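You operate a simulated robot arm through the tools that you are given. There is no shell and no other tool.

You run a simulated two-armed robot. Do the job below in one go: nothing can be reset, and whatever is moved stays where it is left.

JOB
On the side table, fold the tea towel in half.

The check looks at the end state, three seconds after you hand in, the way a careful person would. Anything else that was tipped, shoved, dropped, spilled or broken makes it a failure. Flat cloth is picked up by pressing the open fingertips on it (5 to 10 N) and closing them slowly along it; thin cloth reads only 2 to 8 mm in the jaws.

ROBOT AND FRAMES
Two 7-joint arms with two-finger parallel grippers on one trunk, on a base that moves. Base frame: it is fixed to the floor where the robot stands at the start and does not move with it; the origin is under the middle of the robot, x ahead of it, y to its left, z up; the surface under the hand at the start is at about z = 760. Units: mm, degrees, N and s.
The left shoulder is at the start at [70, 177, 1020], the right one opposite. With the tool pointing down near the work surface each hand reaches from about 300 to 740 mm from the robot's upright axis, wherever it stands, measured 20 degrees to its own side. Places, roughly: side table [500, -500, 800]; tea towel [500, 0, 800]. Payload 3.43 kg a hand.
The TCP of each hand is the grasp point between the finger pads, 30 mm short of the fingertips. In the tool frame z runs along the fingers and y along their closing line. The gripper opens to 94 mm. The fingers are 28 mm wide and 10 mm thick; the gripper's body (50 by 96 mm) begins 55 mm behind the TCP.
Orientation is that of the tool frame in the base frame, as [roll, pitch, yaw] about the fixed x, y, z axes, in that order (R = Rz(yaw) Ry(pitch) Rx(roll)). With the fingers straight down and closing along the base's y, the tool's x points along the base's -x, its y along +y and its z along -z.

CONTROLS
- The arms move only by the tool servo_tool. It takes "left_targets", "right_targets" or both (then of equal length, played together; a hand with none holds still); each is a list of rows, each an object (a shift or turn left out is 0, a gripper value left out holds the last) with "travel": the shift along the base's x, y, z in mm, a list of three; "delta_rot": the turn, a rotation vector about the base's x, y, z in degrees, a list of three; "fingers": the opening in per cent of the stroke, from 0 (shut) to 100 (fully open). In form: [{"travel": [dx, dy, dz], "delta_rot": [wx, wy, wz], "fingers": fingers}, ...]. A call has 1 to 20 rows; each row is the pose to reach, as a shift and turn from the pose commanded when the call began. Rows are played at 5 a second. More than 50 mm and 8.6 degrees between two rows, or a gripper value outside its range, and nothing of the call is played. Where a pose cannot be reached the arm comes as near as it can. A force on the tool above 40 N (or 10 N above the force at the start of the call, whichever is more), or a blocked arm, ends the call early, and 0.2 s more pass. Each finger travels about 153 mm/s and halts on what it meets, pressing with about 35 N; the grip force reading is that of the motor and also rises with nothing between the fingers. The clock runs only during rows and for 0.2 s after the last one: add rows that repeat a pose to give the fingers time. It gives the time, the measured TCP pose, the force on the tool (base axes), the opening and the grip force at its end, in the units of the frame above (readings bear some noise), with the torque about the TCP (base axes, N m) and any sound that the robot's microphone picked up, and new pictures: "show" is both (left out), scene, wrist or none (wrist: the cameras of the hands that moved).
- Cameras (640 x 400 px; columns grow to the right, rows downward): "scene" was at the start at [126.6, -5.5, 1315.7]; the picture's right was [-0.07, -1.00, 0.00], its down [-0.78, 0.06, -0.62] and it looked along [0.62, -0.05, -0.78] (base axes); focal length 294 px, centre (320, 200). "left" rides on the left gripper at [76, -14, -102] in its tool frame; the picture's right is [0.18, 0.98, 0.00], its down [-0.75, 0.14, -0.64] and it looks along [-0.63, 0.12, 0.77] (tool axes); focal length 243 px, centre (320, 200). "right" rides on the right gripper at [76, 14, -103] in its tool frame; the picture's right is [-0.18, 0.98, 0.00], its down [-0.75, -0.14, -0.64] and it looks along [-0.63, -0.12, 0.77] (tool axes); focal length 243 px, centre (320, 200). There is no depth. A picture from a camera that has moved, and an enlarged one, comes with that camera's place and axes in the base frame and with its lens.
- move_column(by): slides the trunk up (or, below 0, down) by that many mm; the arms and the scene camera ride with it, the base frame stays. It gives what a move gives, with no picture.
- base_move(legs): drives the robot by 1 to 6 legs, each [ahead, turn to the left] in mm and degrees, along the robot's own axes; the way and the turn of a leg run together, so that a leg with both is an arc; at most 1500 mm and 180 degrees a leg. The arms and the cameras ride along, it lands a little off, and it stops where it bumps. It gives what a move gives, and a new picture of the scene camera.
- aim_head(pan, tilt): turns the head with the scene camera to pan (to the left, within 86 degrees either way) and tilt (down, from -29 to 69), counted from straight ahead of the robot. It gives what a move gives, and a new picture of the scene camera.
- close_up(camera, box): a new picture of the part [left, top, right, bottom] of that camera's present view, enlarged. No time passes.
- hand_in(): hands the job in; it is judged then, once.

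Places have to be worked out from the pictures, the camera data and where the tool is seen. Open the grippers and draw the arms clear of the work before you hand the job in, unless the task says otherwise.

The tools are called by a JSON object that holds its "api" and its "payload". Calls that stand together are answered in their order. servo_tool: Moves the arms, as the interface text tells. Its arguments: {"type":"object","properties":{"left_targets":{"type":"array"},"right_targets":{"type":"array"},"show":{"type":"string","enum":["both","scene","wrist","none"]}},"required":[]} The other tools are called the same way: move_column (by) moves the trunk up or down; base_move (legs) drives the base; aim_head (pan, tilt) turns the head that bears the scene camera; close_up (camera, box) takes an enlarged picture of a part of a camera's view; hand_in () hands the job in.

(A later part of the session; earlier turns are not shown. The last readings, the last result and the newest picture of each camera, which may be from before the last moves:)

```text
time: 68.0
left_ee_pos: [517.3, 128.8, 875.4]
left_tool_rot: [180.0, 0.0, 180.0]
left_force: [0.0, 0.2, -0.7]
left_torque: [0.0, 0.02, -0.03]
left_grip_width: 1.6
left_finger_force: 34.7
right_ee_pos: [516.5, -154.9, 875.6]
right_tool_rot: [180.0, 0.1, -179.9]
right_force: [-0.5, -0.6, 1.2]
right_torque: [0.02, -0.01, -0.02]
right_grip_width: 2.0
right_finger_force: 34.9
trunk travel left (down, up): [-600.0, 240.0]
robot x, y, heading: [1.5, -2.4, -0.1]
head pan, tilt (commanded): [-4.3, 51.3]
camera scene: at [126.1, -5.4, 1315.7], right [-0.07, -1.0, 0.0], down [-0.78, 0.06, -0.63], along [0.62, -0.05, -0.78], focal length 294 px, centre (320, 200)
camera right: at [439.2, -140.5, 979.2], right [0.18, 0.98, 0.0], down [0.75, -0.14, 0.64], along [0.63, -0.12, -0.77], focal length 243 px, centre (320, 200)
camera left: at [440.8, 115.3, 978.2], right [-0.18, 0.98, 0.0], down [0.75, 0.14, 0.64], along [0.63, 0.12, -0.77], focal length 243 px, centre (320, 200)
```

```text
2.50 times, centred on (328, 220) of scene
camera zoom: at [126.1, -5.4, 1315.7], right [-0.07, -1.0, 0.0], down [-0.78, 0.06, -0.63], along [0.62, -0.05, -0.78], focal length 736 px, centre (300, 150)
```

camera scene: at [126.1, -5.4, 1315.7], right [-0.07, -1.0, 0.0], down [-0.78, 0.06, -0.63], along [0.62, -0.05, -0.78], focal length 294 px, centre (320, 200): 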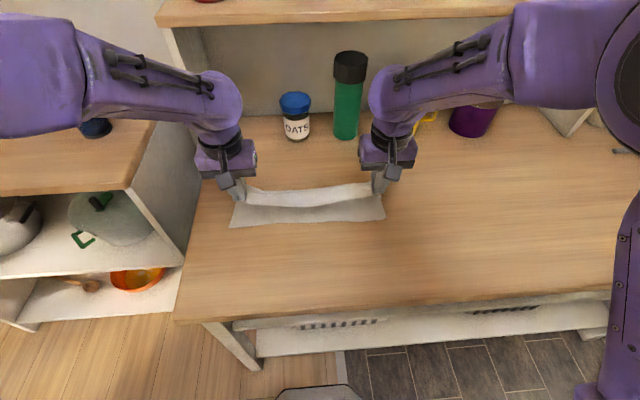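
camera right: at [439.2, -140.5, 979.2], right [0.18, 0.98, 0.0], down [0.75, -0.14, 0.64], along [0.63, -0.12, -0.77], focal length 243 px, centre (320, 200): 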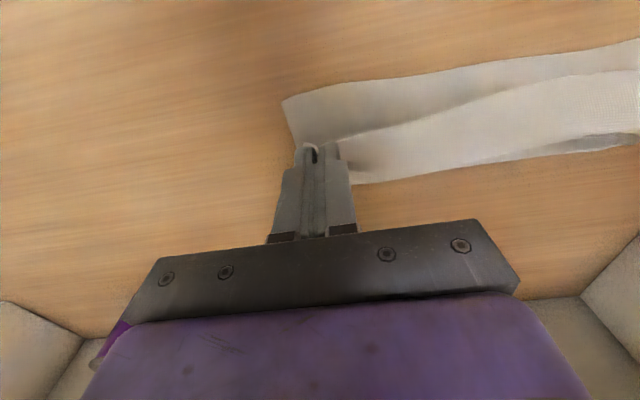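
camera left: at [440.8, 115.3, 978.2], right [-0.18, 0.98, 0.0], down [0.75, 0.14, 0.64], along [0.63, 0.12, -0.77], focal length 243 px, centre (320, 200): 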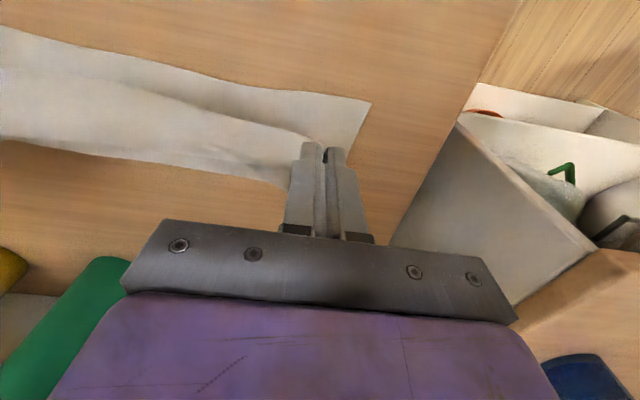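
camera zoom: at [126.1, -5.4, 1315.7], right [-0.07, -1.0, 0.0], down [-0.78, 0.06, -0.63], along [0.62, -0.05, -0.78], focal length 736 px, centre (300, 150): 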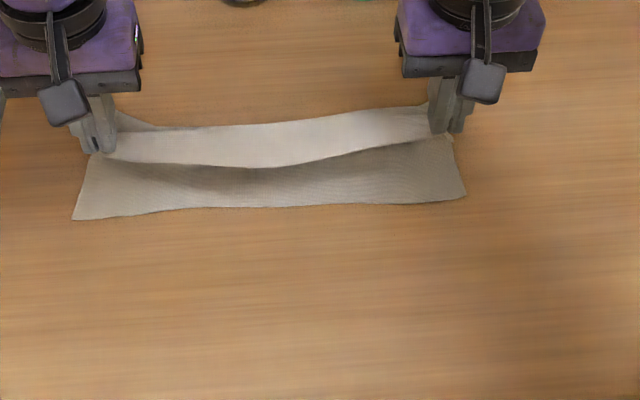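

Excellent. The upper layer is peeled up, and the lower layer's near edge is now clear at x≈502 from y≈171 to y≈-187. I'm moving the held edge further away to lay the fold region out flat before bringing it back.

{"api": "servo_tool", "payload": {"left_targets": [{"travel": [14, 0, 4]}, {"travel": [28, 0, 7]}, {"travel": [42, 1, 9]}, {"travel": [56, 2, 9]}, {"travel": [70, 3, 7]}, {"travel": [82, 4, 3]}, {"travel": [92, 5, -2]}, {"travel": [98, 5, -6]}, {"travel": [98, 5, -6]}], "right_targets": [{"travel": [14, 0, 4]}, {"travel": [28, 0, 7]}, {"travel": [42, 0, 9]}, {"travel": [56, 0, 9]}, {"travel": [70, 0, 7]}, {"travel": [82, -1, 3]}, {"travel": [92, -2, -2]}, {"travel": [98, -2, -6]}, {"travel": [98, -2, -6]}], "show": "both"}}

{"api": "close_up", "payload": {"camera": "scene", "box": [200, 120, 456, 280]}}

```text
time: 70.0
left_ee_pos: [614.4, 133.7, 870.2]
left_tool_rot: [-179.9, 0.0, 180.0]
left_force: [0.2, -4.3, -0.2]
left_torque: [-0.14, -0.02, -0.06]
left_grip_width: 1.9
left_finger_force: 34.7
right_ee_pos: [614.7, -158.1, 868.8]
right_tool_rot: [179.9, 0.1, -179.8]
right_force: [-0.1, 4.5, 0.1]
right_torque: [0.14, 0.0, 0.02]
right_grip_width: 1.8
right_finger_force: 34.5
trunk travel left (down, up): [-600.0, 240.0]
robot x, y, heading: [0.7, 0.5, -0.1]
head pan, tilt (commanded): [-4.3, 51.3]
camera scene: at [126.3, -5.4, 1315.7], right [-0.07, -1.0, 0.0], down [-0.78, 0.06, -0.62], along [0.62, -0.05, -0.78], focal length 294 px, centre (320, 200)
camera right: at [537.3, -143.5, 972.4], right [0.18, 0.98, 0.0], down [0.75, -0.14, 0.64], along [0.63, -0.12, -0.77], focal length 243 px, centre (320, 200)
camera left: at [538.1, 120.7, 972.2], right [-0.18, 0.98, 0.0], down [0.75, 0.14, 0.64], along [0.63, 0.12, -0.77], focal length 243 px, centre (320, 200)
```

scene: 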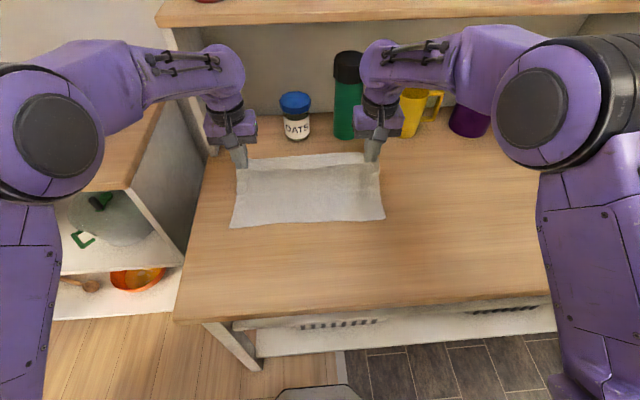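
right: 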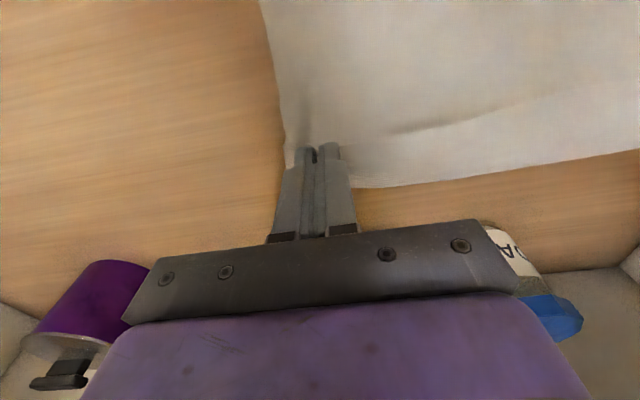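
left: 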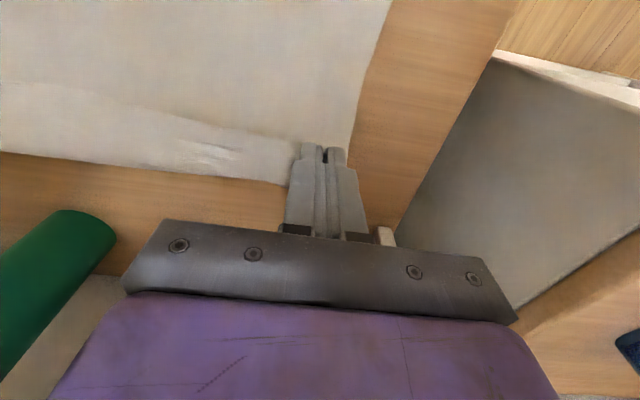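

```text
2.50 times, centred on (328, 200) of scene
camera zoom: at [126.3, -5.4, 1315.7], right [-0.07, -1.0, 0.0], down [-0.78, 0.06, -0.62], along [0.62, -0.05, -0.78], focal length 736 px, centre (300, 200)
```

zoom: 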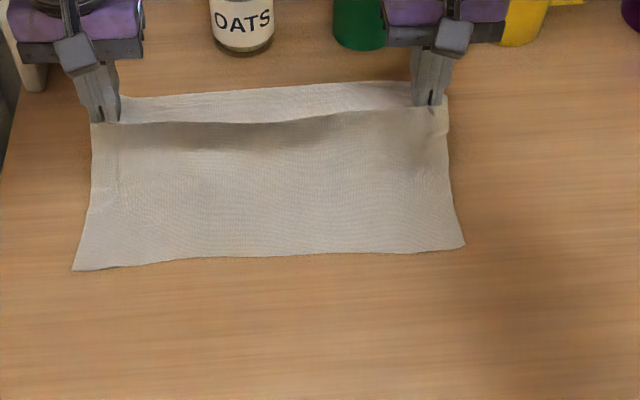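

The towel is opened out nicely with the lower layer undisturbed (near edge still x≈502). I'm easing the 4 N side tension, bringing the held edge back in an arc, and lowering it over the near edge.

{"api": "servo_tool", "payload": {"left_targets": [{"travel": [-12, 0, 8]}, {"travel": [-26, 0, 14]}, {"travel": [-40, 0, 16]}, {"travel": [-54, 0, 14]}, {"travel": [-66, 1, 8]}, {"travel": [-77, 1, 0]}, {"travel": [-86, 1, -10]}, {"travel": [-94, 1, -21]}, {"travel": [-100, 1, -32]}, {"travel": [-104, 1, -42]}, {"travel": [-106, 1, -50]}, {"travel": [-106, 1, -54]}, {"travel": [-106, 1, -54]}], "right_targets": [{"travel": [-12, 2, 8]}, {"travel": [-26, 4, 14]}, {"travel": [-40, 5, 16]}, {"travel": [-54, 5, 14]}, {"travel": [-66, 5, 8]}, {"travel": [-77, 5, 0]}, {"travel": [-86, 5, -10]}, {"travel": [-94, 5, -21]}, {"travel": [-100, 5, -32]}, {"travel": [-104, 5, -42]}, {"travel": [-106, 5, -50]}, {"travel": [-106, 5, -54]}, {"travel": [-106, 5, -54]}], "show": "both"}}

{"api": "close_up", "payload": {"camera": "scene", "box": [200, 140, 456, 300]}}

{"api": "close_up", "payload": {"camera": "left", "box": [200, 50, 440, 200]}}

{"api": "close_up", "payload": {"camera": "right", "box": [200, 50, 440, 200]}}

```text
time: 72.8
left_ee_pos: [508.8, 135.0, 816.5]
left_tool_rot: [179.9, 0.0, 179.9]
left_force: [-1.4, -0.5, 0.1]
left_torque: [0.0, 0.0, 0.01]
left_grip_width: 2.0
left_finger_force: 34.8
right_ee_pos: [508.4, -152.7, 815.9]
right_tool_rot: [179.8, 0.1, -179.9]
right_force: [0.4, 0.6, -0.5]
right_torque: [0.01, 0.02, 0.01]
right_grip_width: 2.1
right_finger_force: 34.7
trunk travel left (down, up): [-600.0, 240.0]
robot x, y, heading: [1.1, 3.0, -0.2]
head pan, tilt (commanded): [-4.3, 51.3]
camera scene: at [126.5, -5.5, 1315.7], right [-0.07, -1.0, 0.0], down [-0.78, 0.06, -0.62], along [0.62, -0.05, -0.78], focal length 294 px, centre (320, 200)
camera right: at [431.7, -138.0, 919.8], right [0.18, 0.98, 0.0], down [0.75, -0.14, 0.64], along [0.63, -0.12, -0.77], focal length 243 px, centre (320, 200)
camera left: at [432.8, 121.3, 918.8], right [-0.18, 0.98, 0.0], down [0.75, 0.14, 0.64], along [0.63, 0.12, -0.77], focal length 243 px, centre (320, 200)
```

scene: 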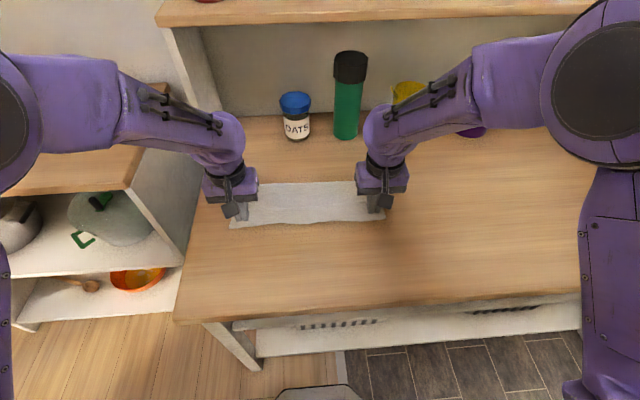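
right: 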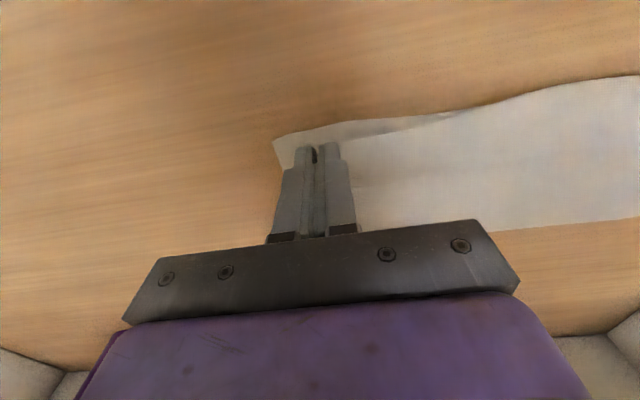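
left: 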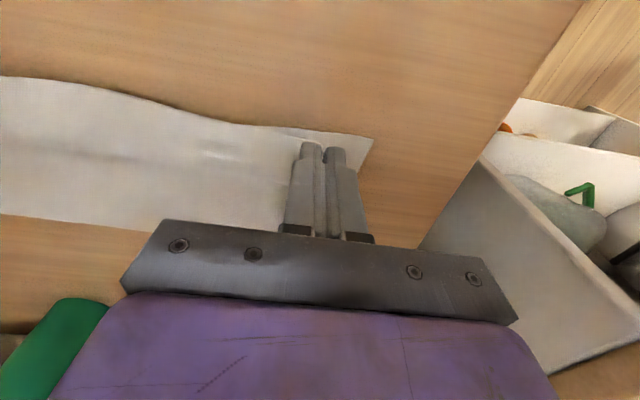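

```text
2.50 times, centred on (328, 220) of scene
camera zoom: at [126.5, -5.5, 1315.7], right [-0.07, -1.0, 0.0], down [-0.78, 0.06, -0.62], along [0.62, -0.05, -0.78], focal length 736 px, centre (300, 150)
```

zoom: 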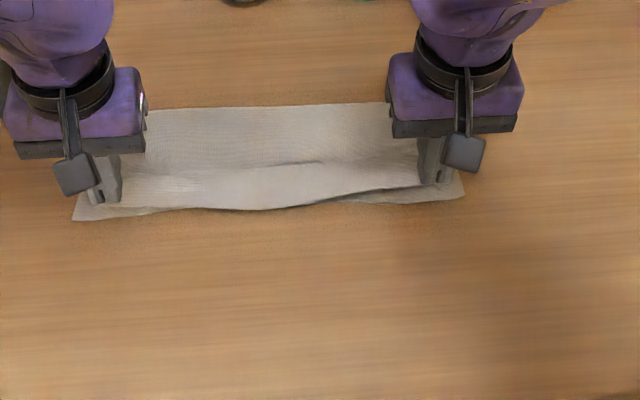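

```text
2.67 times, centred on (320, 125) of left
camera zoom: at [432.8, 121.3, 918.8], right [-0.18, 0.98, 0.0], down [0.75, 0.14, 0.64], along [0.63, 0.12, -0.77], focal length 647 px, centre (320, 400)
```

zoom: 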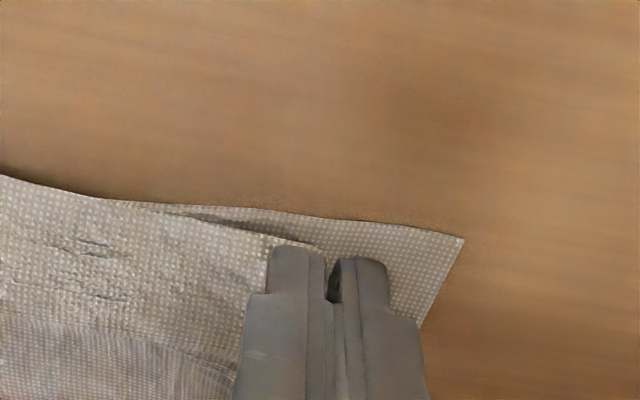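

```text
2.67 times, centred on (320, 125) of right
camera zoom: at [431.7, -138.0, 919.8], right [0.18, 0.98, 0.0], down [0.75, -0.14, 0.64], along [0.63, -0.12, -0.77], focal length 647 px, centre (320, 400)
```

zoom: 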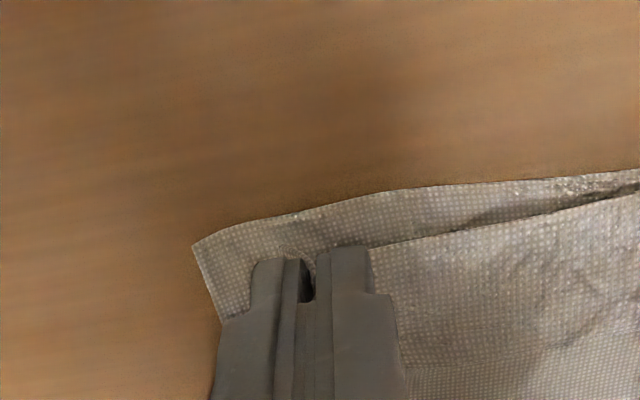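

The held edge lines up over the lower near edge, with the fold at x≈625, giving ~125 mm depth as a true half should. I'm lowering to ~6 mm and releasing slowly.

{"api": "servo_tool", "payload": {"left_targets": [{"travel": [0, 0, -6]}, {"travel": [0, 0, -12]}, {"travel": [0, 0, -17]}, {"travel": [-1, 0, -20]}, {"travel": [-1, 0, -20]}, {"travel": [-1, 0, -20], "fingers": 3}, {"travel": [-1, 0, -20], "fingers": 6}, {"travel": [-1, 0, -20], "fingers": 9}, {"travel": [-1, 0, -20], "fingers": 13}, {"travel": [-1, 0, -20], "fingers": 17}, {"travel": [-1, 0, -20], "fingers": 22}, {"travel": [-1, 0, -20], "fingers": 27}, {"travel": [-1, 0, -20], "fingers": 27}], "right_targets": [{"travel": [0, 0, -6]}, {"travel": [0, 0, -12]}, {"travel": [0, 0, -17]}, {"travel": [-1, 0, -20]}, {"travel": [-1, 0, -20]}, {"travel": [-1, 0, -20], "fingers": 3}, {"travel": [-1, 0, -20], "fingers": 6}, {"travel": [-1, 0, -20], "fingers": 9}, {"travel": [-1, 0, -20], "fingers": 13}, {"travel": [-1, 0, -20], "fingers": 17}, {"travel": [-1, 0, -20], "fingers": 22}, {"travel": [-1, 0, -20], "fingers": 27}, {"travel": [-1, 0, -20], "fingers": 27}], "show": "both"}}

{"api": "close_up", "payload": {"camera": "left", "box": [200, 50, 440, 200]}}

{"api": "close_up", "payload": {"camera": "right", "box": [200, 50, 440, 200]}}

```text
time: 75.6
left_ee_pos: [507.4, 135.0, 796.1]
left_tool_rot: [-180.0, -0.1, 180.0]
left_force: [0.1, 1.2, -0.5]
left_torque: [0.01, 0.01, -0.01]
left_grip_width: 25.3
left_finger_force: 0.0
right_ee_pos: [507.2, -152.9, 795.5]
right_tool_rot: [179.9, 0.1, -179.9]
right_force: [0.2, -0.9, -0.5]
right_torque: [0.0, -0.03, 0.05]
right_grip_width: 25.3
right_finger_force: 0.0
trunk travel left (down, up): [-600.0, 240.0]
robot x, y, heading: [-1.4, 0.6, -0.1]
head pan, tilt (commanded): [-4.3, 51.3]
camera scene: at [126.7, -5.4, 1315.7], right [-0.07, -1.0, 0.0], down [-0.78, 0.06, -0.62], along [0.62, -0.05, -0.78], focal length 294 px, centre (320, 200)
camera right: at [430.8, -138.2, 899.0], right [0.18, 0.98, 0.0], down [0.75, -0.14, 0.64], along [0.63, -0.12, -0.77], focal length 243 px, centre (320, 200)
camera left: at [431.4, 120.3, 898.1], right [-0.18, 0.98, 0.0], down [0.75, 0.14, 0.64], along [0.63, 0.12, -0.77], focal length 243 px, centre (320, 200)
```

scene: 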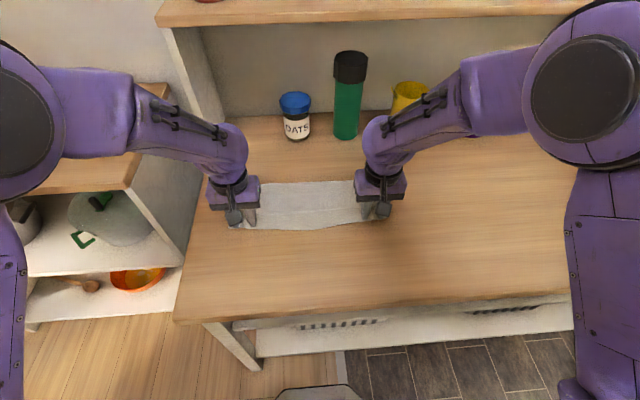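
right: 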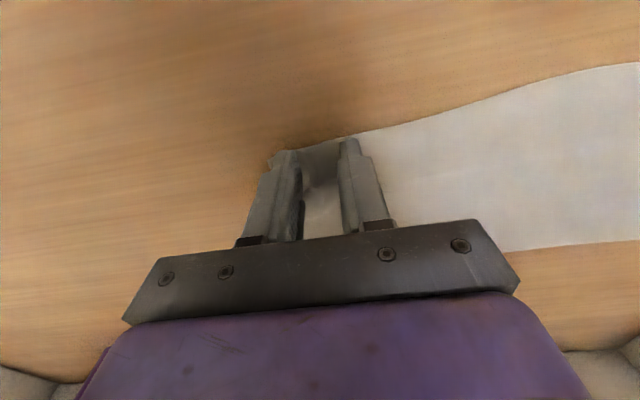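
left: 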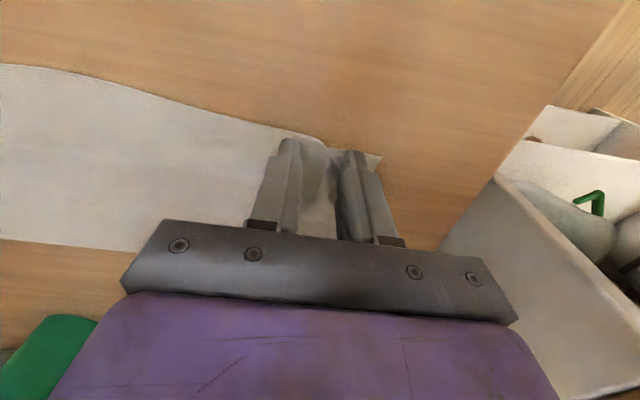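

```text
2.67 times, centred on (320, 125) of left
camera zoom: at [431.4, 120.3, 898.1], right [-0.18, 0.98, 0.0], down [0.75, 0.14, 0.64], along [0.63, 0.12, -0.77], focal length 647 px, centre (320, 400)
```

zoom: 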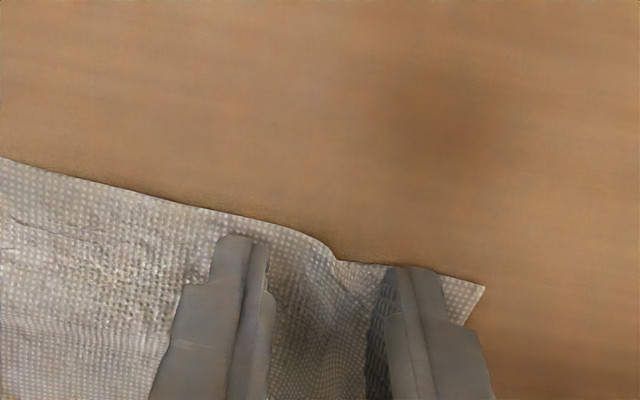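

```text
2.67 times, centred on (320, 125) of right
camera zoom: at [430.8, -138.2, 899.0], right [0.18, 0.98, 0.0], down [0.75, -0.14, 0.64], along [0.63, -0.12, -0.77], focal length 647 px, centre (320, 400)
```

zoom: 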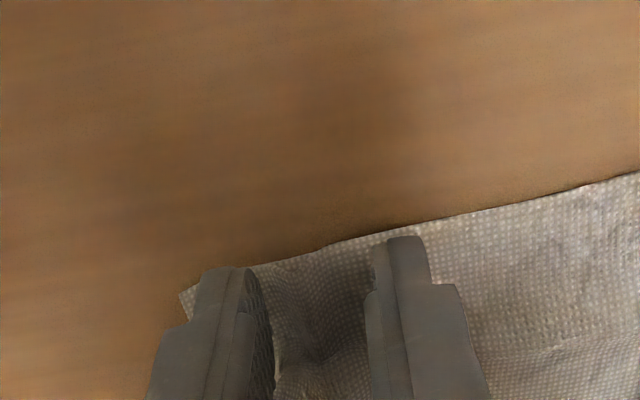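

Both corners are released and look aligned. I'm raising the hands straight up and drawing them back to the sides to inspect.

{"api": "servo_tool", "payload": {"left_targets": [{"travel": [0, 0, 5]}, {"travel": [-2, 0, 15]}, {"travel": [-4, 0, 30]}, {"travel": [-6, 0, 55]}, {"travel": [-20, 10, 80]}, {"travel": [-40, 30, 105]}, {"travel": [-60, 60, 115]}, {"travel": [-70, 90, 115]}, {"travel": [-70, 115, 115]}, {"travel": [-70, 115, 115]}], "right_targets": [{"travel": [0, 0, 5]}, {"travel": [-2, 0, 15]}, {"travel": [-4, 0, 30]}, {"travel": [-6, 0, 55]}, {"travel": [-20, -10, 80]}, {"travel": [-40, -30, 105]}, {"travel": [-60, -60, 115]}, {"travel": [-70, -90, 115]}, {"travel": [-70, -115, 115]}, {"travel": [-70, -115, 115]}], "show": "both"}}

{"api": "close_up", "payload": {"camera": "scene", "box": [200, 140, 440, 290]}}

{"api": "close_up", "payload": {"camera": "scene", "box": [222, 170, 318, 240]}}

{"api": "close_up", "payload": {"camera": "scene", "box": [310, 170, 406, 240]}}

```text
time: 77.8
left_ee_pos: [436.0, 248.5, 912.2]
left_tool_rot: [-180.0, 0.1, -180.0]
left_force: [0.1, 1.3, 0.2]
left_torque: [0.02, 0.0, 0.01]
left_grip_width: 25.3
left_finger_force: 0.1
right_ee_pos: [437.4, -269.5, 910.2]
right_tool_rot: [179.9, 0.1, -179.9]
right_force: [-0.6, -0.5, 0.4]
right_torque: [0.01, -0.02, 0.02]
right_grip_width: 25.2
right_finger_force: 0.1
trunk travel left (down, up): [-600.0, 240.0]
robot x, y, heading: [1.8, 0.7, -0.1]
head pan, tilt (commanded): [-4.3, 51.3]
camera scene: at [126.5, -5.5, 1315.7], right [-0.07, -1.0, 0.0], down [-0.78, 0.06, -0.62], along [0.62, -0.05, -0.78], focal length 294 px, centre (320, 200)
camera right: at [360.7, -254.8, 1014.8], right [0.18, 0.98, 0.0], down [0.75, -0.14, 0.64], along [0.63, -0.12, -0.77], focal length 243 px, centre (320, 200)
camera left: at [360.1, 236.9, 1014.3], right [-0.18, 0.98, 0.0], down [0.75, 0.14, 0.64], along [0.63, 0.12, -0.77], focal length 243 px, centre (320, 200)
```

scene: 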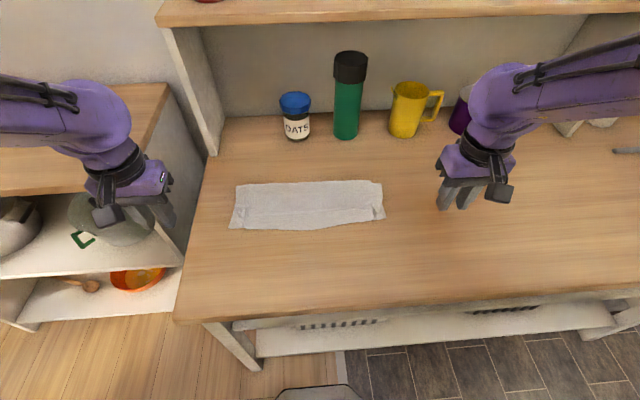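
right: 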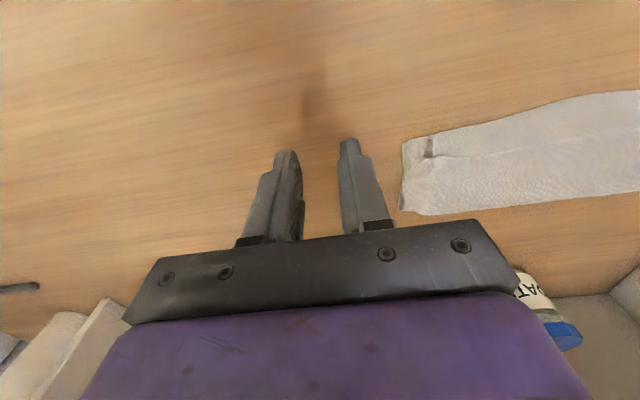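
left: 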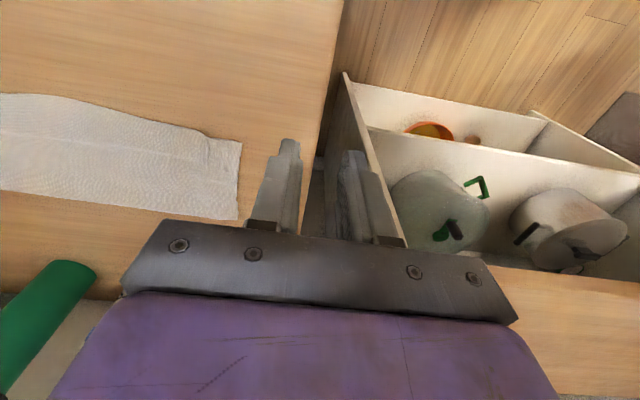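

```text
2.67 times, centred on (320, 215) of scene
camera zoom: at [126.5, -5.5, 1315.7], right [-0.07, -1.0, 0.0], down [-0.78, 0.06, -0.62], along [0.62, -0.05, -0.78], focal length 785 px, centre (320, 160)
```

zoom: 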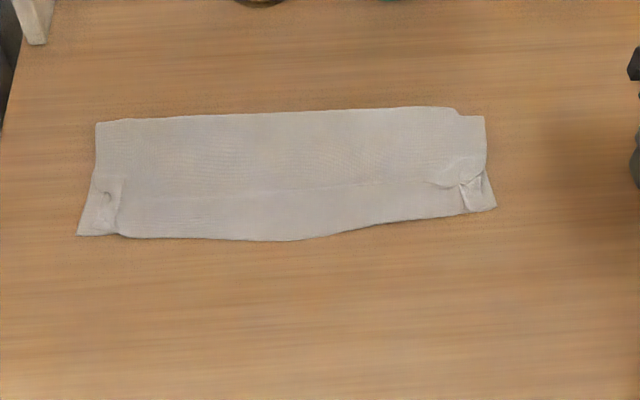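

```text
5.71 times, centred on (270, 205) of scene
camera zoom: at [126.5, -5.5, 1315.7], right [-0.07, -1.0, 0.0], down [-0.78, 0.06, -0.62], along [0.62, -0.05, -0.78], focal length 1682 px, centre (606, 171)
```

zoom: 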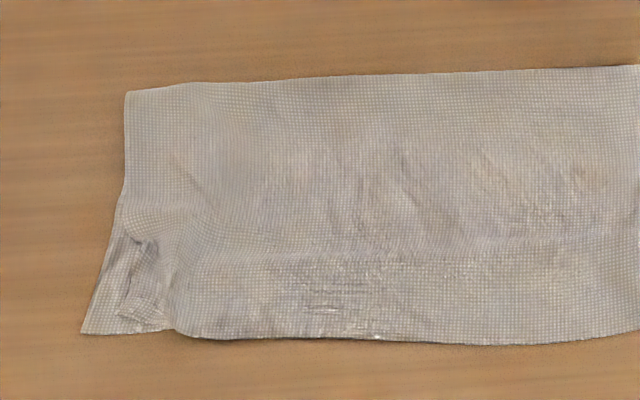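

```text
5.71 times, centred on (358, 205) of scene
camera zoom: at [126.5, -5.5, 1315.7], right [-0.07, -1.0, 0.0], down [-0.78, 0.06, -0.62], along [0.62, -0.05, -0.78], focal length 1682 px, centre (103, 171)
```

zoom: 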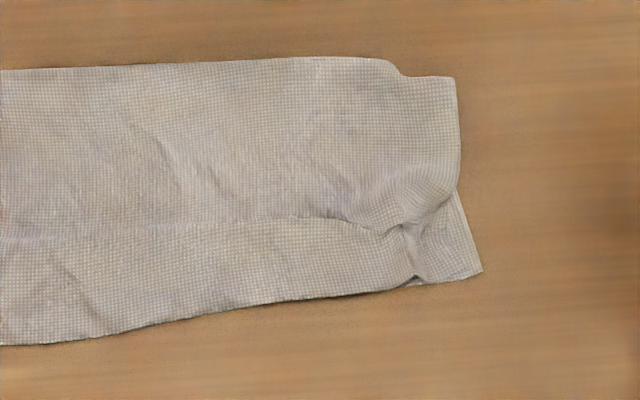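

The depth is now ~127 mm and the fold lies in the middle. The two near corners of the upper layer are still puckered where the jaws held them, so I'll look from the wrist cameras.

{"api": "close_up", "payload": {"camera": "left", "box": [130, 110, 290, 210]}}

{"api": "close_up", "payload": {"camera": "right", "box": [380, 100, 540, 200]}}

```text
4.00 times, centred on (210, 160) of left
camera zoom: at [360.1, 236.9, 1014.3], right [-0.18, 0.98, 0.0], down [0.75, 0.14, 0.64], along [0.63, 0.12, -0.77], focal length 970 px, centre (760, 360)
```

zoom: 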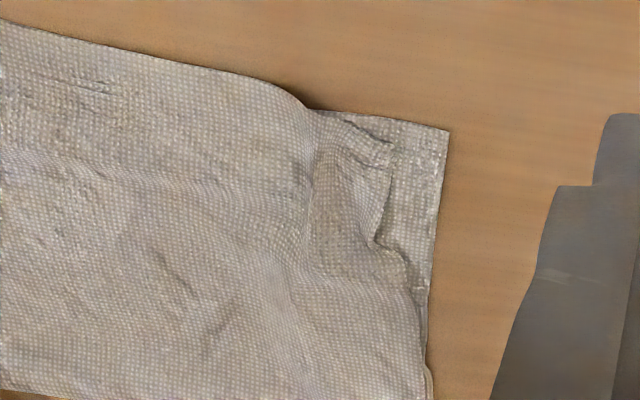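

```text
4.00 times, centred on (460, 150) of right
camera zoom: at [360.7, -254.8, 1014.8], right [0.18, 0.98, 0.0], down [0.75, -0.14, 0.64], along [0.63, -0.12, -0.77], focal length 970 px, centre (-240, 400)
```

zoom: 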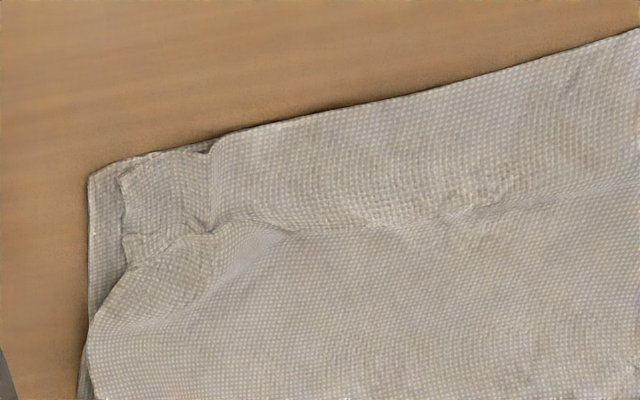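

The upper corners sit within ~18 mm (left) and ~8 mm (right) of the lower ones, with only small puckers. I'll smooth them by pressing lightly on each upper corner with closed fingertips and drawing both outward at once. First I'm moving above them.

{"api": "servo_tool", "payload": {"left_targets": [{"travel": [15, -10, 0], "fingers": 0}, {"travel": [35, -35, 0], "fingers": 0}, {"travel": [55, -65, 0], "fingers": 0}, {"travel": [72, -92, -10], "fingers": 0}, {"travel": [78, -103, -30], "fingers": 0}, {"travel": [78, -103, -60], "fingers": 0}, {"travel": [78, -103, -90], "fingers": 0}, {"travel": [78, -103, -105], "fingers": 0}, {"travel": [78, -103, -108], "fingers": 0}, {"travel": [78, -103, -108], "fingers": 0}], "right_targets": [{"travel": [15, 10, 0], "fingers": 0}, {"travel": [35, 35, 0], "fingers": 0}, {"travel": [55, 65, 0], "fingers": 0}, {"travel": [70, 90, -10], "fingers": 0}, {"travel": [75, 100, -30], "fingers": 0}, {"travel": [75, 100, -60], "fingers": 0}, {"travel": [75, 100, -90], "fingers": 0}, {"travel": [75, 100, -105], "fingers": 0}, {"travel": [75, 100, -108], "fingers": 0}, {"travel": [75, 100, -108], "fingers": 0}], "show": "wrist"}}

{"api": "close_up", "payload": {"camera": "left", "box": [200, 70, 440, 220]}}

{"api": "close_up", "payload": {"camera": "right", "box": [200, 70, 440, 220]}}

```text
time: 80.0
left_ee_pos: [514.9, 147.6, 803.3]
left_tool_rot: [-180.0, 0.0, 180.0]
left_force: [-0.1, 0.7, -1.4]
left_torque: [0.02, -0.03, 0.05]
left_grip_width: 0.1
left_finger_force: 33.0
right_ee_pos: [512.3, -169.4, 801.9]
right_tool_rot: [179.9, 0.0, -180.0]
right_force: [-0.7, -0.6, -0.1]
right_torque: [0.0, -0.02, -0.01]
right_grip_width: 0.0
right_finger_force: 33.4
trunk travel left (down, up): [-600.0, 240.0]
robot x, y, heading: [1.3, 1.7, -0.0]
head pan, tilt (commanded): [-4.3, 51.3]
camera right: at [436.6, -153.9, 905.2], right [0.18, 0.98, 0.0], down [0.75, -0.14, 0.64], along [0.63, -0.12, -0.77], focal length 243 px, centre (320, 200)
camera left: at [439.9, 133.5, 906.6], right [-0.18, 0.98, 0.0], down [0.75, 0.14, 0.64], along [0.63, 0.12, -0.77], focal length 243 px, centre (320, 200)
```

right: 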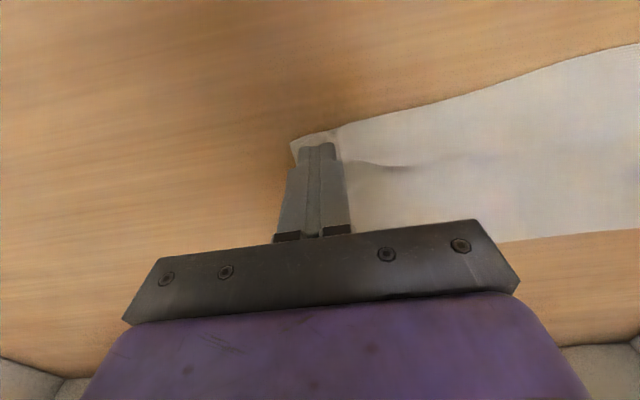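
left: 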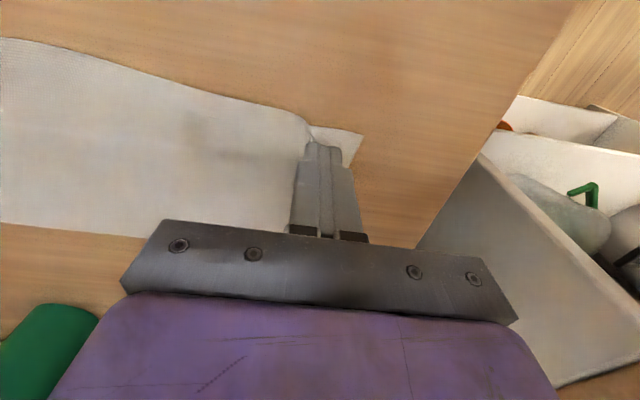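

```text
2.67 times, centred on (320, 145) of left
camera zoom: at [439.9, 133.5, 906.6], right [-0.18, 0.98, 0.0], down [0.75, 0.14, 0.64], along [0.63, 0.12, -0.77], focal length 647 px, centre (320, 347)
```

zoom: 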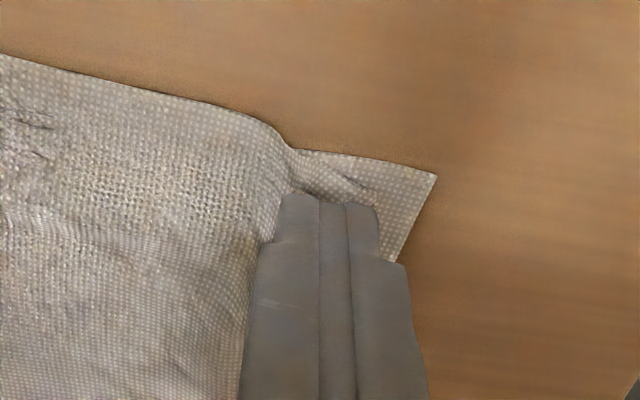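

```text
2.67 times, centred on (320, 145) of right
camera zoom: at [436.6, -153.9, 905.2], right [0.18, 0.98, 0.0], down [0.75, -0.14, 0.64], along [0.63, -0.12, -0.77], focal length 647 px, centre (320, 347)
```

zoom: 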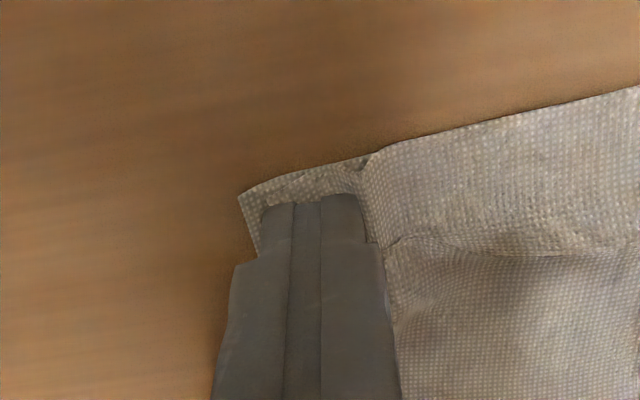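

Both fingertips are just above the puckered corners. I'm lowering to light contact.

{"api": "servo_tool", "payload": {"left_targets": [{"travel": [0, 0, -4]}, {"travel": [0, 0, -7]}, {"travel": [0, 0, -9]}, {"travel": [0, 0, -9]}], "right_targets": [{"travel": [0, 0, -4]}, {"travel": [0, 0, -7]}, {"travel": [0, 0, -9]}, {"travel": [0, 0, -9]}], "show": "none"}}

```text
time: 81.0
left_ee_pos: [514.2, 146.0, 794.4]
left_tool_rot: [-179.9, 0.1, -180.0]
left_force: [-0.2, -0.9, -0.1]
left_torque: [-0.01, -0.05, 0.02]
left_grip_width: 0.0
left_finger_force: 32.9
right_ee_pos: [513.0, -169.6, 793.5]
right_tool_rot: [179.8, 0.1, 180.0]
right_force: [0.7, 0.7, 1.8]
right_torque: [0.02, -0.02, -0.01]
right_grip_width: 0.1
right_finger_force: 33.2
trunk travel left (down, up): [-600.0, 240.0]
robot x, y, heading: [1.4, 5.2, -0.1]
head pan, tilt (commanded): [-4.3, 51.3]
```

{"api": "servo_tool", "payload": {"left_targets": [{"travel": [0, 0, -1]}, {"travel": [0, 0, -1.8]}, {"travel": [0, 0, -1.8]}, {"travel": [0, 0, -1.8]}], "right_targets": [{"travel": [0, 0, -0.4]}, {"travel": [0, 0, -0.8]}, {"travel": [0, 0, -0.8]}, {"travel": [0, 0, -0.8]}], "show": "none"}}

```text
time: 82.0
left_ee_pos: [515.5, 146.1, 793.2]
left_tool_rot: [-180.0, 0.0, -179.9]
left_force: [-0.1, -0.2, 0.5]
left_torque: [0.0, 0.03, 0.03]
left_grip_width: 0.1
left_finger_force: 33.4
right_ee_pos: [512.5, -168.4, 792.7]
right_tool_rot: [179.8, 0.0, -179.8]
right_force: [1.1, 0.9, 7.4]
right_torque: [-0.02, -0.11, 0.03]
right_grip_width: 0.0
right_finger_force: 33.7
trunk travel left (down, up): [-600.0, 240.0]
robot x, y, heading: [-0.1, 0.1, 0.1]
head pan, tilt (commanded): [-4.3, 51.3]
```

The right presses with 7.4 N and the left only 0.5 N. I'm lowering the left a little and easing the right slightly.

{"api": "servo_tool", "payload": {"left_targets": [{"travel": [0, 0, -0.6]}, {"travel": [0, 0, -1.1]}, {"travel": [0, 0, -1.1]}, {"travel": [0, 0, -1.1]}], "right_targets": [{"travel": [0, 0, 0.1]}, {"travel": [0, 0, 0.2]}, {"travel": [0, 0, 0.2]}, {"travel": [0, 0, 0.2]}], "show": "none"}}

```text
time: 83.0
left_ee_pos: [516.0, 146.0, 791.4]
left_tool_rot: [179.9, 0.1, -180.0]
left_force: [-0.1, 1.4, 6.2]
left_torque: [0.04, 0.02, 0.01]
left_grip_width: 0.0
left_finger_force: 33.0
right_ee_pos: [512.0, -169.3, 793.7]
right_tool_rot: [179.8, 0.1, -179.9]
right_force: [0.5, -1.2, 3.9]
right_torque: [-0.01, -0.07, 0.0]
right_grip_width: 0.0
right_finger_force: 33.1
trunk travel left (down, up): [-600.0, 240.0]
robot x, y, heading: [-1.1, -0.1, 0.3]
head pan, tilt (commanded): [-4.3, 51.3]
```

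Contact is about 6 N on the left and 4 N on the right. I'm drawing both fingertips slowly outward (left 14 mm, right 10 mm) to smooth out the puckers.

{"api": "servo_tool", "payload": {"left_targets": [{"travel": [0, 2, 0]}, {"travel": [0, 4, 0]}, {"travel": [0, 6, 0]}, {"travel": [0, 8, 0]}, {"travel": [-1, 10, 0]}, {"travel": [-2, 12, 0]}, {"travel": [-3, 14, 0]}, {"travel": [-3, 14, 0]}], "right_targets": [{"travel": [0, -1.5, 0]}, {"travel": [0, -3, 0]}, {"travel": [0, -4.5, 0]}, {"travel": [0, -6, 0]}, {"travel": [-1, -7.5, 0]}, {"travel": [-1, -9, 0]}, {"travel": [-1, -10, 0]}, {"travel": [-1, -10, 0]}], "show": "wrist"}}

{"api": "close_up", "payload": {"camera": "left", "box": [200, 70, 440, 220]}}

{"api": "close_up", "payload": {"camera": "right", "box": [200, 70, 440, 220]}}

```text
time: 84.8
left_ee_pos: [512.3, 159.0, 792.2]
left_tool_rot: [179.9, 0.1, -180.0]
left_force: [1.8, -4.5, 9.9]
left_torque: [-0.11, -0.01, 0.02]
left_grip_width: 0.0
left_finger_force: 32.9
right_ee_pos: [510.1, -179.3, 793.0]
right_tool_rot: [179.9, 0.1, -180.0]
right_force: [0.3, 1.1, 2.5]
right_torque: [0.03, 0.03, 0.0]
right_grip_width: 0.0
right_finger_force: 33.0
trunk travel left (down, up): [-600.0, 240.0]
robot x, y, heading: [2.3, -3.1, -0.0]
head pan, tilt (commanded): [-4.3, 51.3]
camera right: at [433.9, -164.1, 896.6], right [0.18, 0.98, 0.0], down [0.75, -0.14, 0.64], along [0.63, -0.12, -0.77], focal length 243 px, centre (320, 200)
camera left: at [436.7, 146.6, 894.5], right [-0.18, 0.98, 0.0], down [0.75, 0.14, 0.64], along [0.63, 0.12, -0.77], focal length 243 px, centre (320, 200)
```

right: 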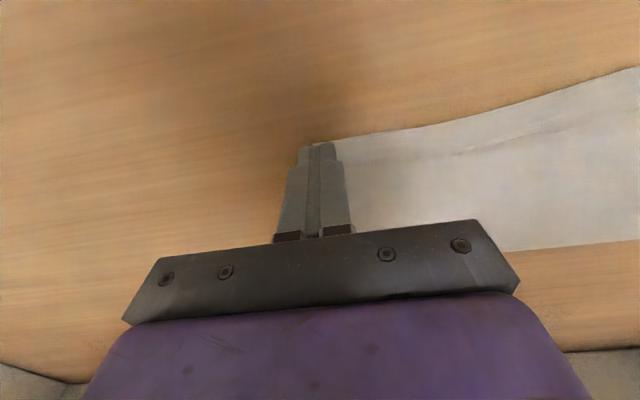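
left: 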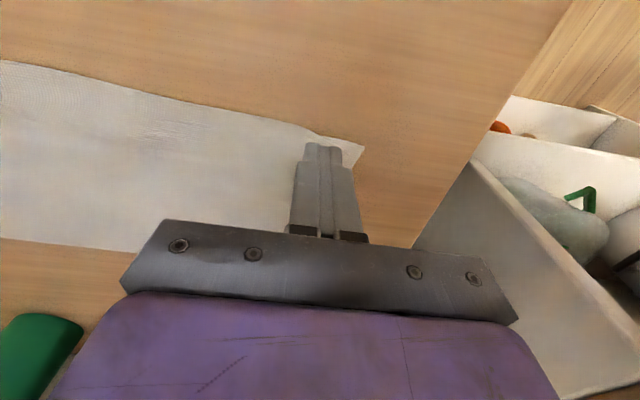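

```text
2.67 times, centred on (320, 145) of left
camera zoom: at [436.7, 146.6, 894.5], right [-0.18, 0.98, 0.0], down [0.75, 0.14, 0.64], along [0.63, 0.12, -0.77], focal length 647 px, centre (320, 347)
```

zoom: 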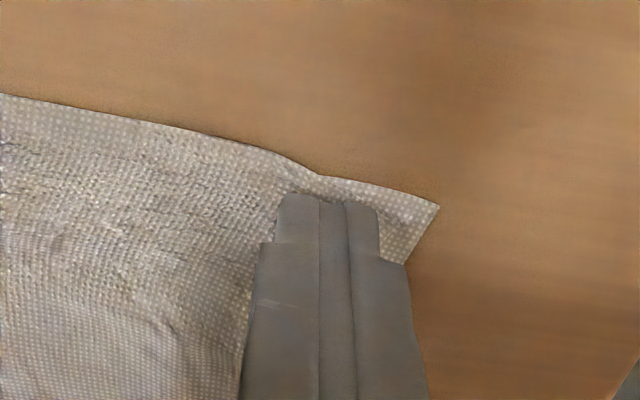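

```text
2.67 times, centred on (320, 145) of right
camera zoom: at [433.9, -164.1, 896.6], right [0.18, 0.98, 0.0], down [0.75, -0.14, 0.64], along [0.63, -0.12, -0.77], focal length 647 px, centre (320, 347)
```

zoom: 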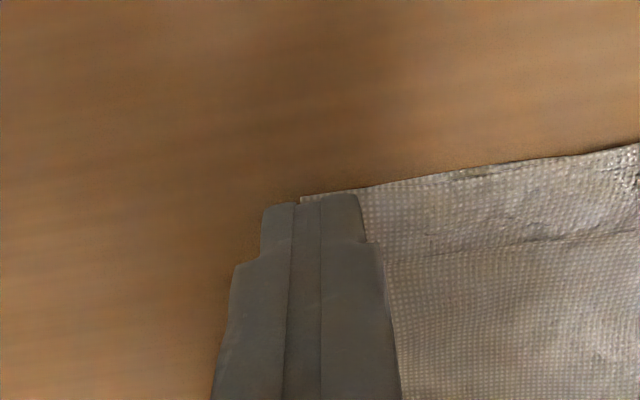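

The puckers have smoothed out considerably. I'm lifting both hands straight up and drawing them to the sides to inspect.

{"api": "servo_tool", "payload": {"left_targets": [{"travel": [0, 0, 4]}, {"travel": [0, 0, 12]}, {"travel": [0, 0, 30]}, {"travel": [-5, 0, 55]}, {"travel": [-20, 15, 80]}, {"travel": [-45, 40, 105]}, {"travel": [-65, 70, 118]}, {"travel": [-75, 95, 118]}, {"travel": [-75, 110, 118]}, {"travel": [-75, 110, 118]}], "right_targets": [{"travel": [0, 0, 4]}, {"travel": [0, 0, 12]}, {"travel": [0, 0, 30]}, {"travel": [-5, 0, 55]}, {"travel": [-20, -15, 80]}, {"travel": [-45, -40, 105]}, {"travel": [-65, -70, 118]}, {"travel": [-75, -95, 118]}, {"travel": [-75, -110, 118]}, {"travel": [-75, -110, 118]}], "show": "both"}}

{"api": "close_up", "payload": {"camera": "scene", "box": [200, 140, 440, 290]}}

{"api": "close_up", "payload": {"camera": "left", "box": [110, 100, 270, 200]}}

{"api": "close_up", "payload": {"camera": "right", "box": [380, 100, 540, 200]}}

```text
time: 87.0
left_ee_pos: [438.7, 270.0, 908.8]
left_tool_rot: [-180.0, 0.0, 179.9]
left_force: [0.1, 0.2, 0.0]
left_torque: [0.02, -0.02, -0.02]
left_grip_width: 0.0
left_finger_force: 32.9
right_ee_pos: [436.1, -288.5, 910.8]
right_tool_rot: [179.9, 0.1, -179.9]
right_force: [0.2, 1.4, 0.5]
right_torque: [0.0, -0.02, 0.02]
right_grip_width: 0.0
right_finger_force: 33.0
trunk travel left (down, up): [-600.0, 240.0]
robot x, y, heading: [-1.8, -0.4, 0.0]
head pan, tilt (commanded): [-4.3, 51.3]
camera scene: at [126.5, -5.5, 1315.7], right [-0.07, -1.0, 0.0], down [-0.78, 0.06, -0.62], along [0.62, -0.05, -0.78], focal length 294 px, centre (320, 200)
camera right: at [360.7, -274.5, 1014.3], right [0.18, 0.98, 0.0], down [0.75, -0.14, 0.64], along [0.63, -0.12, -0.77], focal length 243 px, centre (320, 200)
camera left: at [362.6, 257.4, 1011.1], right [-0.18, 0.98, 0.0], down [0.75, 0.14, 0.64], along [0.63, 0.12, -0.77], focal length 243 px, centre (320, 200)
```

scene: 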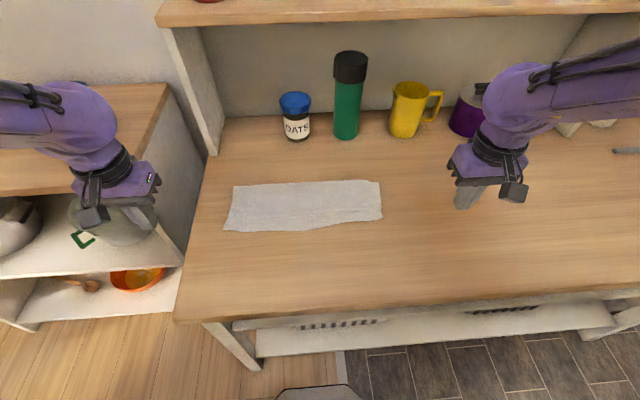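
right: 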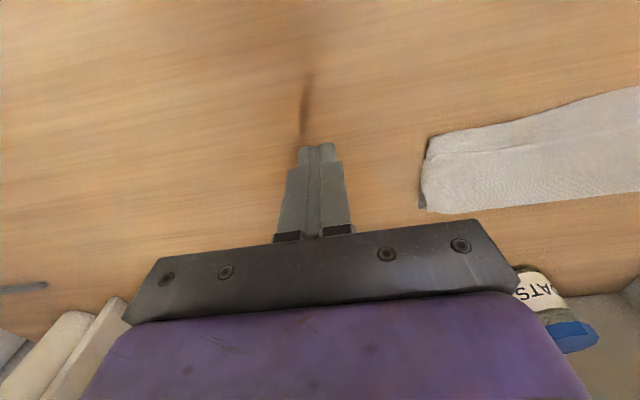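
left: 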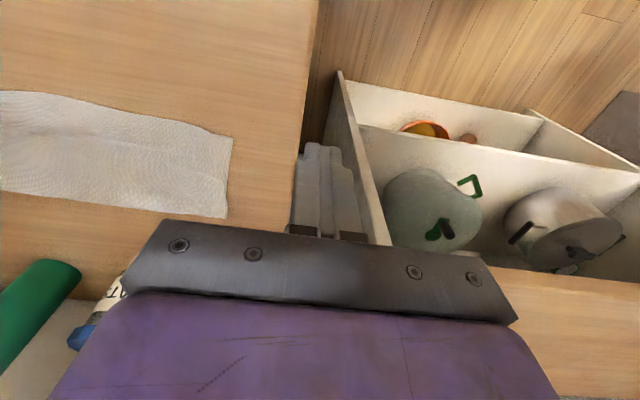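

```text
2.67 times, centred on (320, 215) of scene
camera zoom: at [126.5, -5.5, 1315.7], right [-0.07, -1.0, 0.0], down [-0.78, 0.06, -0.62], along [0.62, -0.05, -0.78], focal length 785 px, centre (320, 160)
```

zoom: 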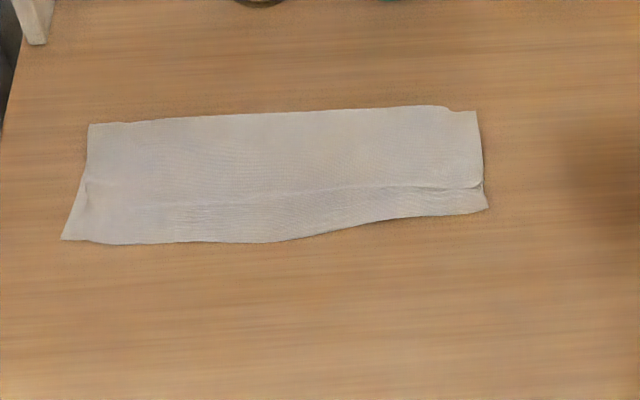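

```text
4.00 times, centred on (190, 150) of left
camera zoom: at [362.6, 257.4, 1011.1], right [-0.18, 0.98, 0.0], down [0.75, 0.14, 0.64], along [0.63, 0.12, -0.77], focal length 970 px, centre (840, 400)
```

zoom: 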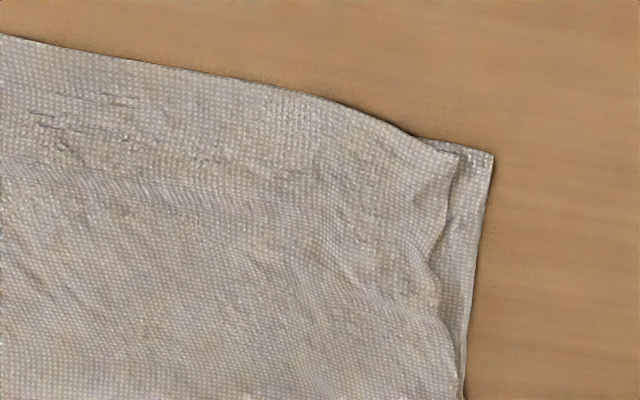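

```text
4.00 times, centred on (460, 150) of right
camera zoom: at [360.7, -274.5, 1014.3], right [0.18, 0.98, 0.0], down [0.75, -0.14, 0.64], along [0.63, -0.12, -0.77], focal length 970 px, centre (-240, 400)
```

zoom: 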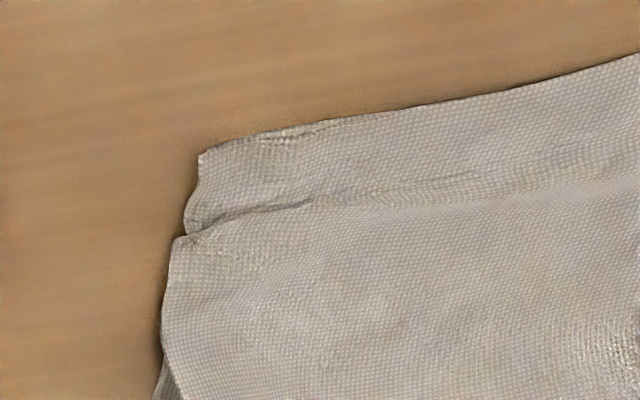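

The towel is now neatly folded in half. The fold is flat, the depth is close to half the towel's, and the upper corners lie within ~10 mm of the lower ones. The jars and mugs are untouched. I'm opening both grippers and raising the arms clear.

{"api": "servo_tool", "payload": {"left_targets": [{"travel": [0, 5, 15], "fingers": 50}, {"travel": [-5, 10, 30], "fingers": 80}, {"travel": [-10, 10, 45], "fingers": 100}, {"travel": [-10, 10, 55], "fingers": 100}, {"travel": [-10, 10, 55], "fingers": 100}, {"travel": [-10, 10, 55], "fingers": 100}], "right_targets": [{"travel": [0, -5, 15], "fingers": 50}, {"travel": [-5, -10, 30], "fingers": 80}, {"travel": [-10, -10, 45], "fingers": 100}, {"travel": [-10, -10, 55], "fingers": 100}, {"travel": [-10, -10, 55], "fingers": 100}, {"travel": [-10, -10, 55], "fingers": 100}], "show": "scene"}}

{"api": "close_up", "payload": {"camera": "scene", "box": [210, 160, 402, 260]}}

```text
time: 88.4
left_ee_pos: [428.9, 280.1, 964.9]
left_tool_rot: [179.9, 0.0, -180.0]
left_force: [0.4, -0.2, 0.6]
left_torque: [-0.02, 0.0, 0.03]
left_grip_width: 94.1
left_finger_force: 0.1
right_ee_pos: [426.3, -296.0, 966.2]
right_tool_rot: [179.9, 0.2, -179.9]
right_force: [-0.5, 0.1, -0.2]
right_torque: [0.0, 0.02, -0.01]
right_grip_width: 94.0
right_finger_force: 0.0
trunk travel left (down, up): [-600.0, 240.0]
robot x, y, heading: [-0.0, 2.3, 0.0]
head pan, tilt (commanded): [-4.3, 51.3]
camera scene: at [126.5, -5.2, 1315.7], right [-0.07, -1.0, 0.0], down [-0.78, 0.06, -0.62], along [0.62, -0.05, -0.78], focal length 294 px, centre (320, 200)
```

scene: 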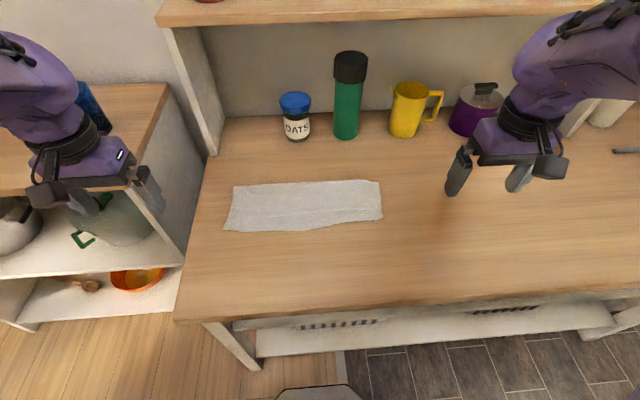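

```text
3.33 times, centred on (306, 210) of scene
camera zoom: at [126.5, -5.2, 1315.7], right [-0.07, -1.0, 0.0], down [-0.78, 0.06, -0.62], along [0.62, -0.05, -0.78], focal length 981 px, centre (367, 167)
```

zoom: 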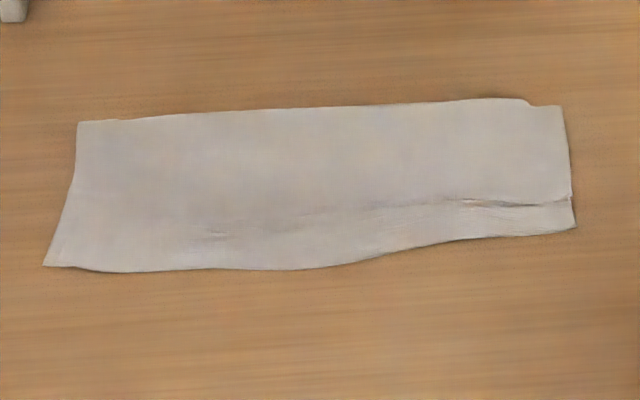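

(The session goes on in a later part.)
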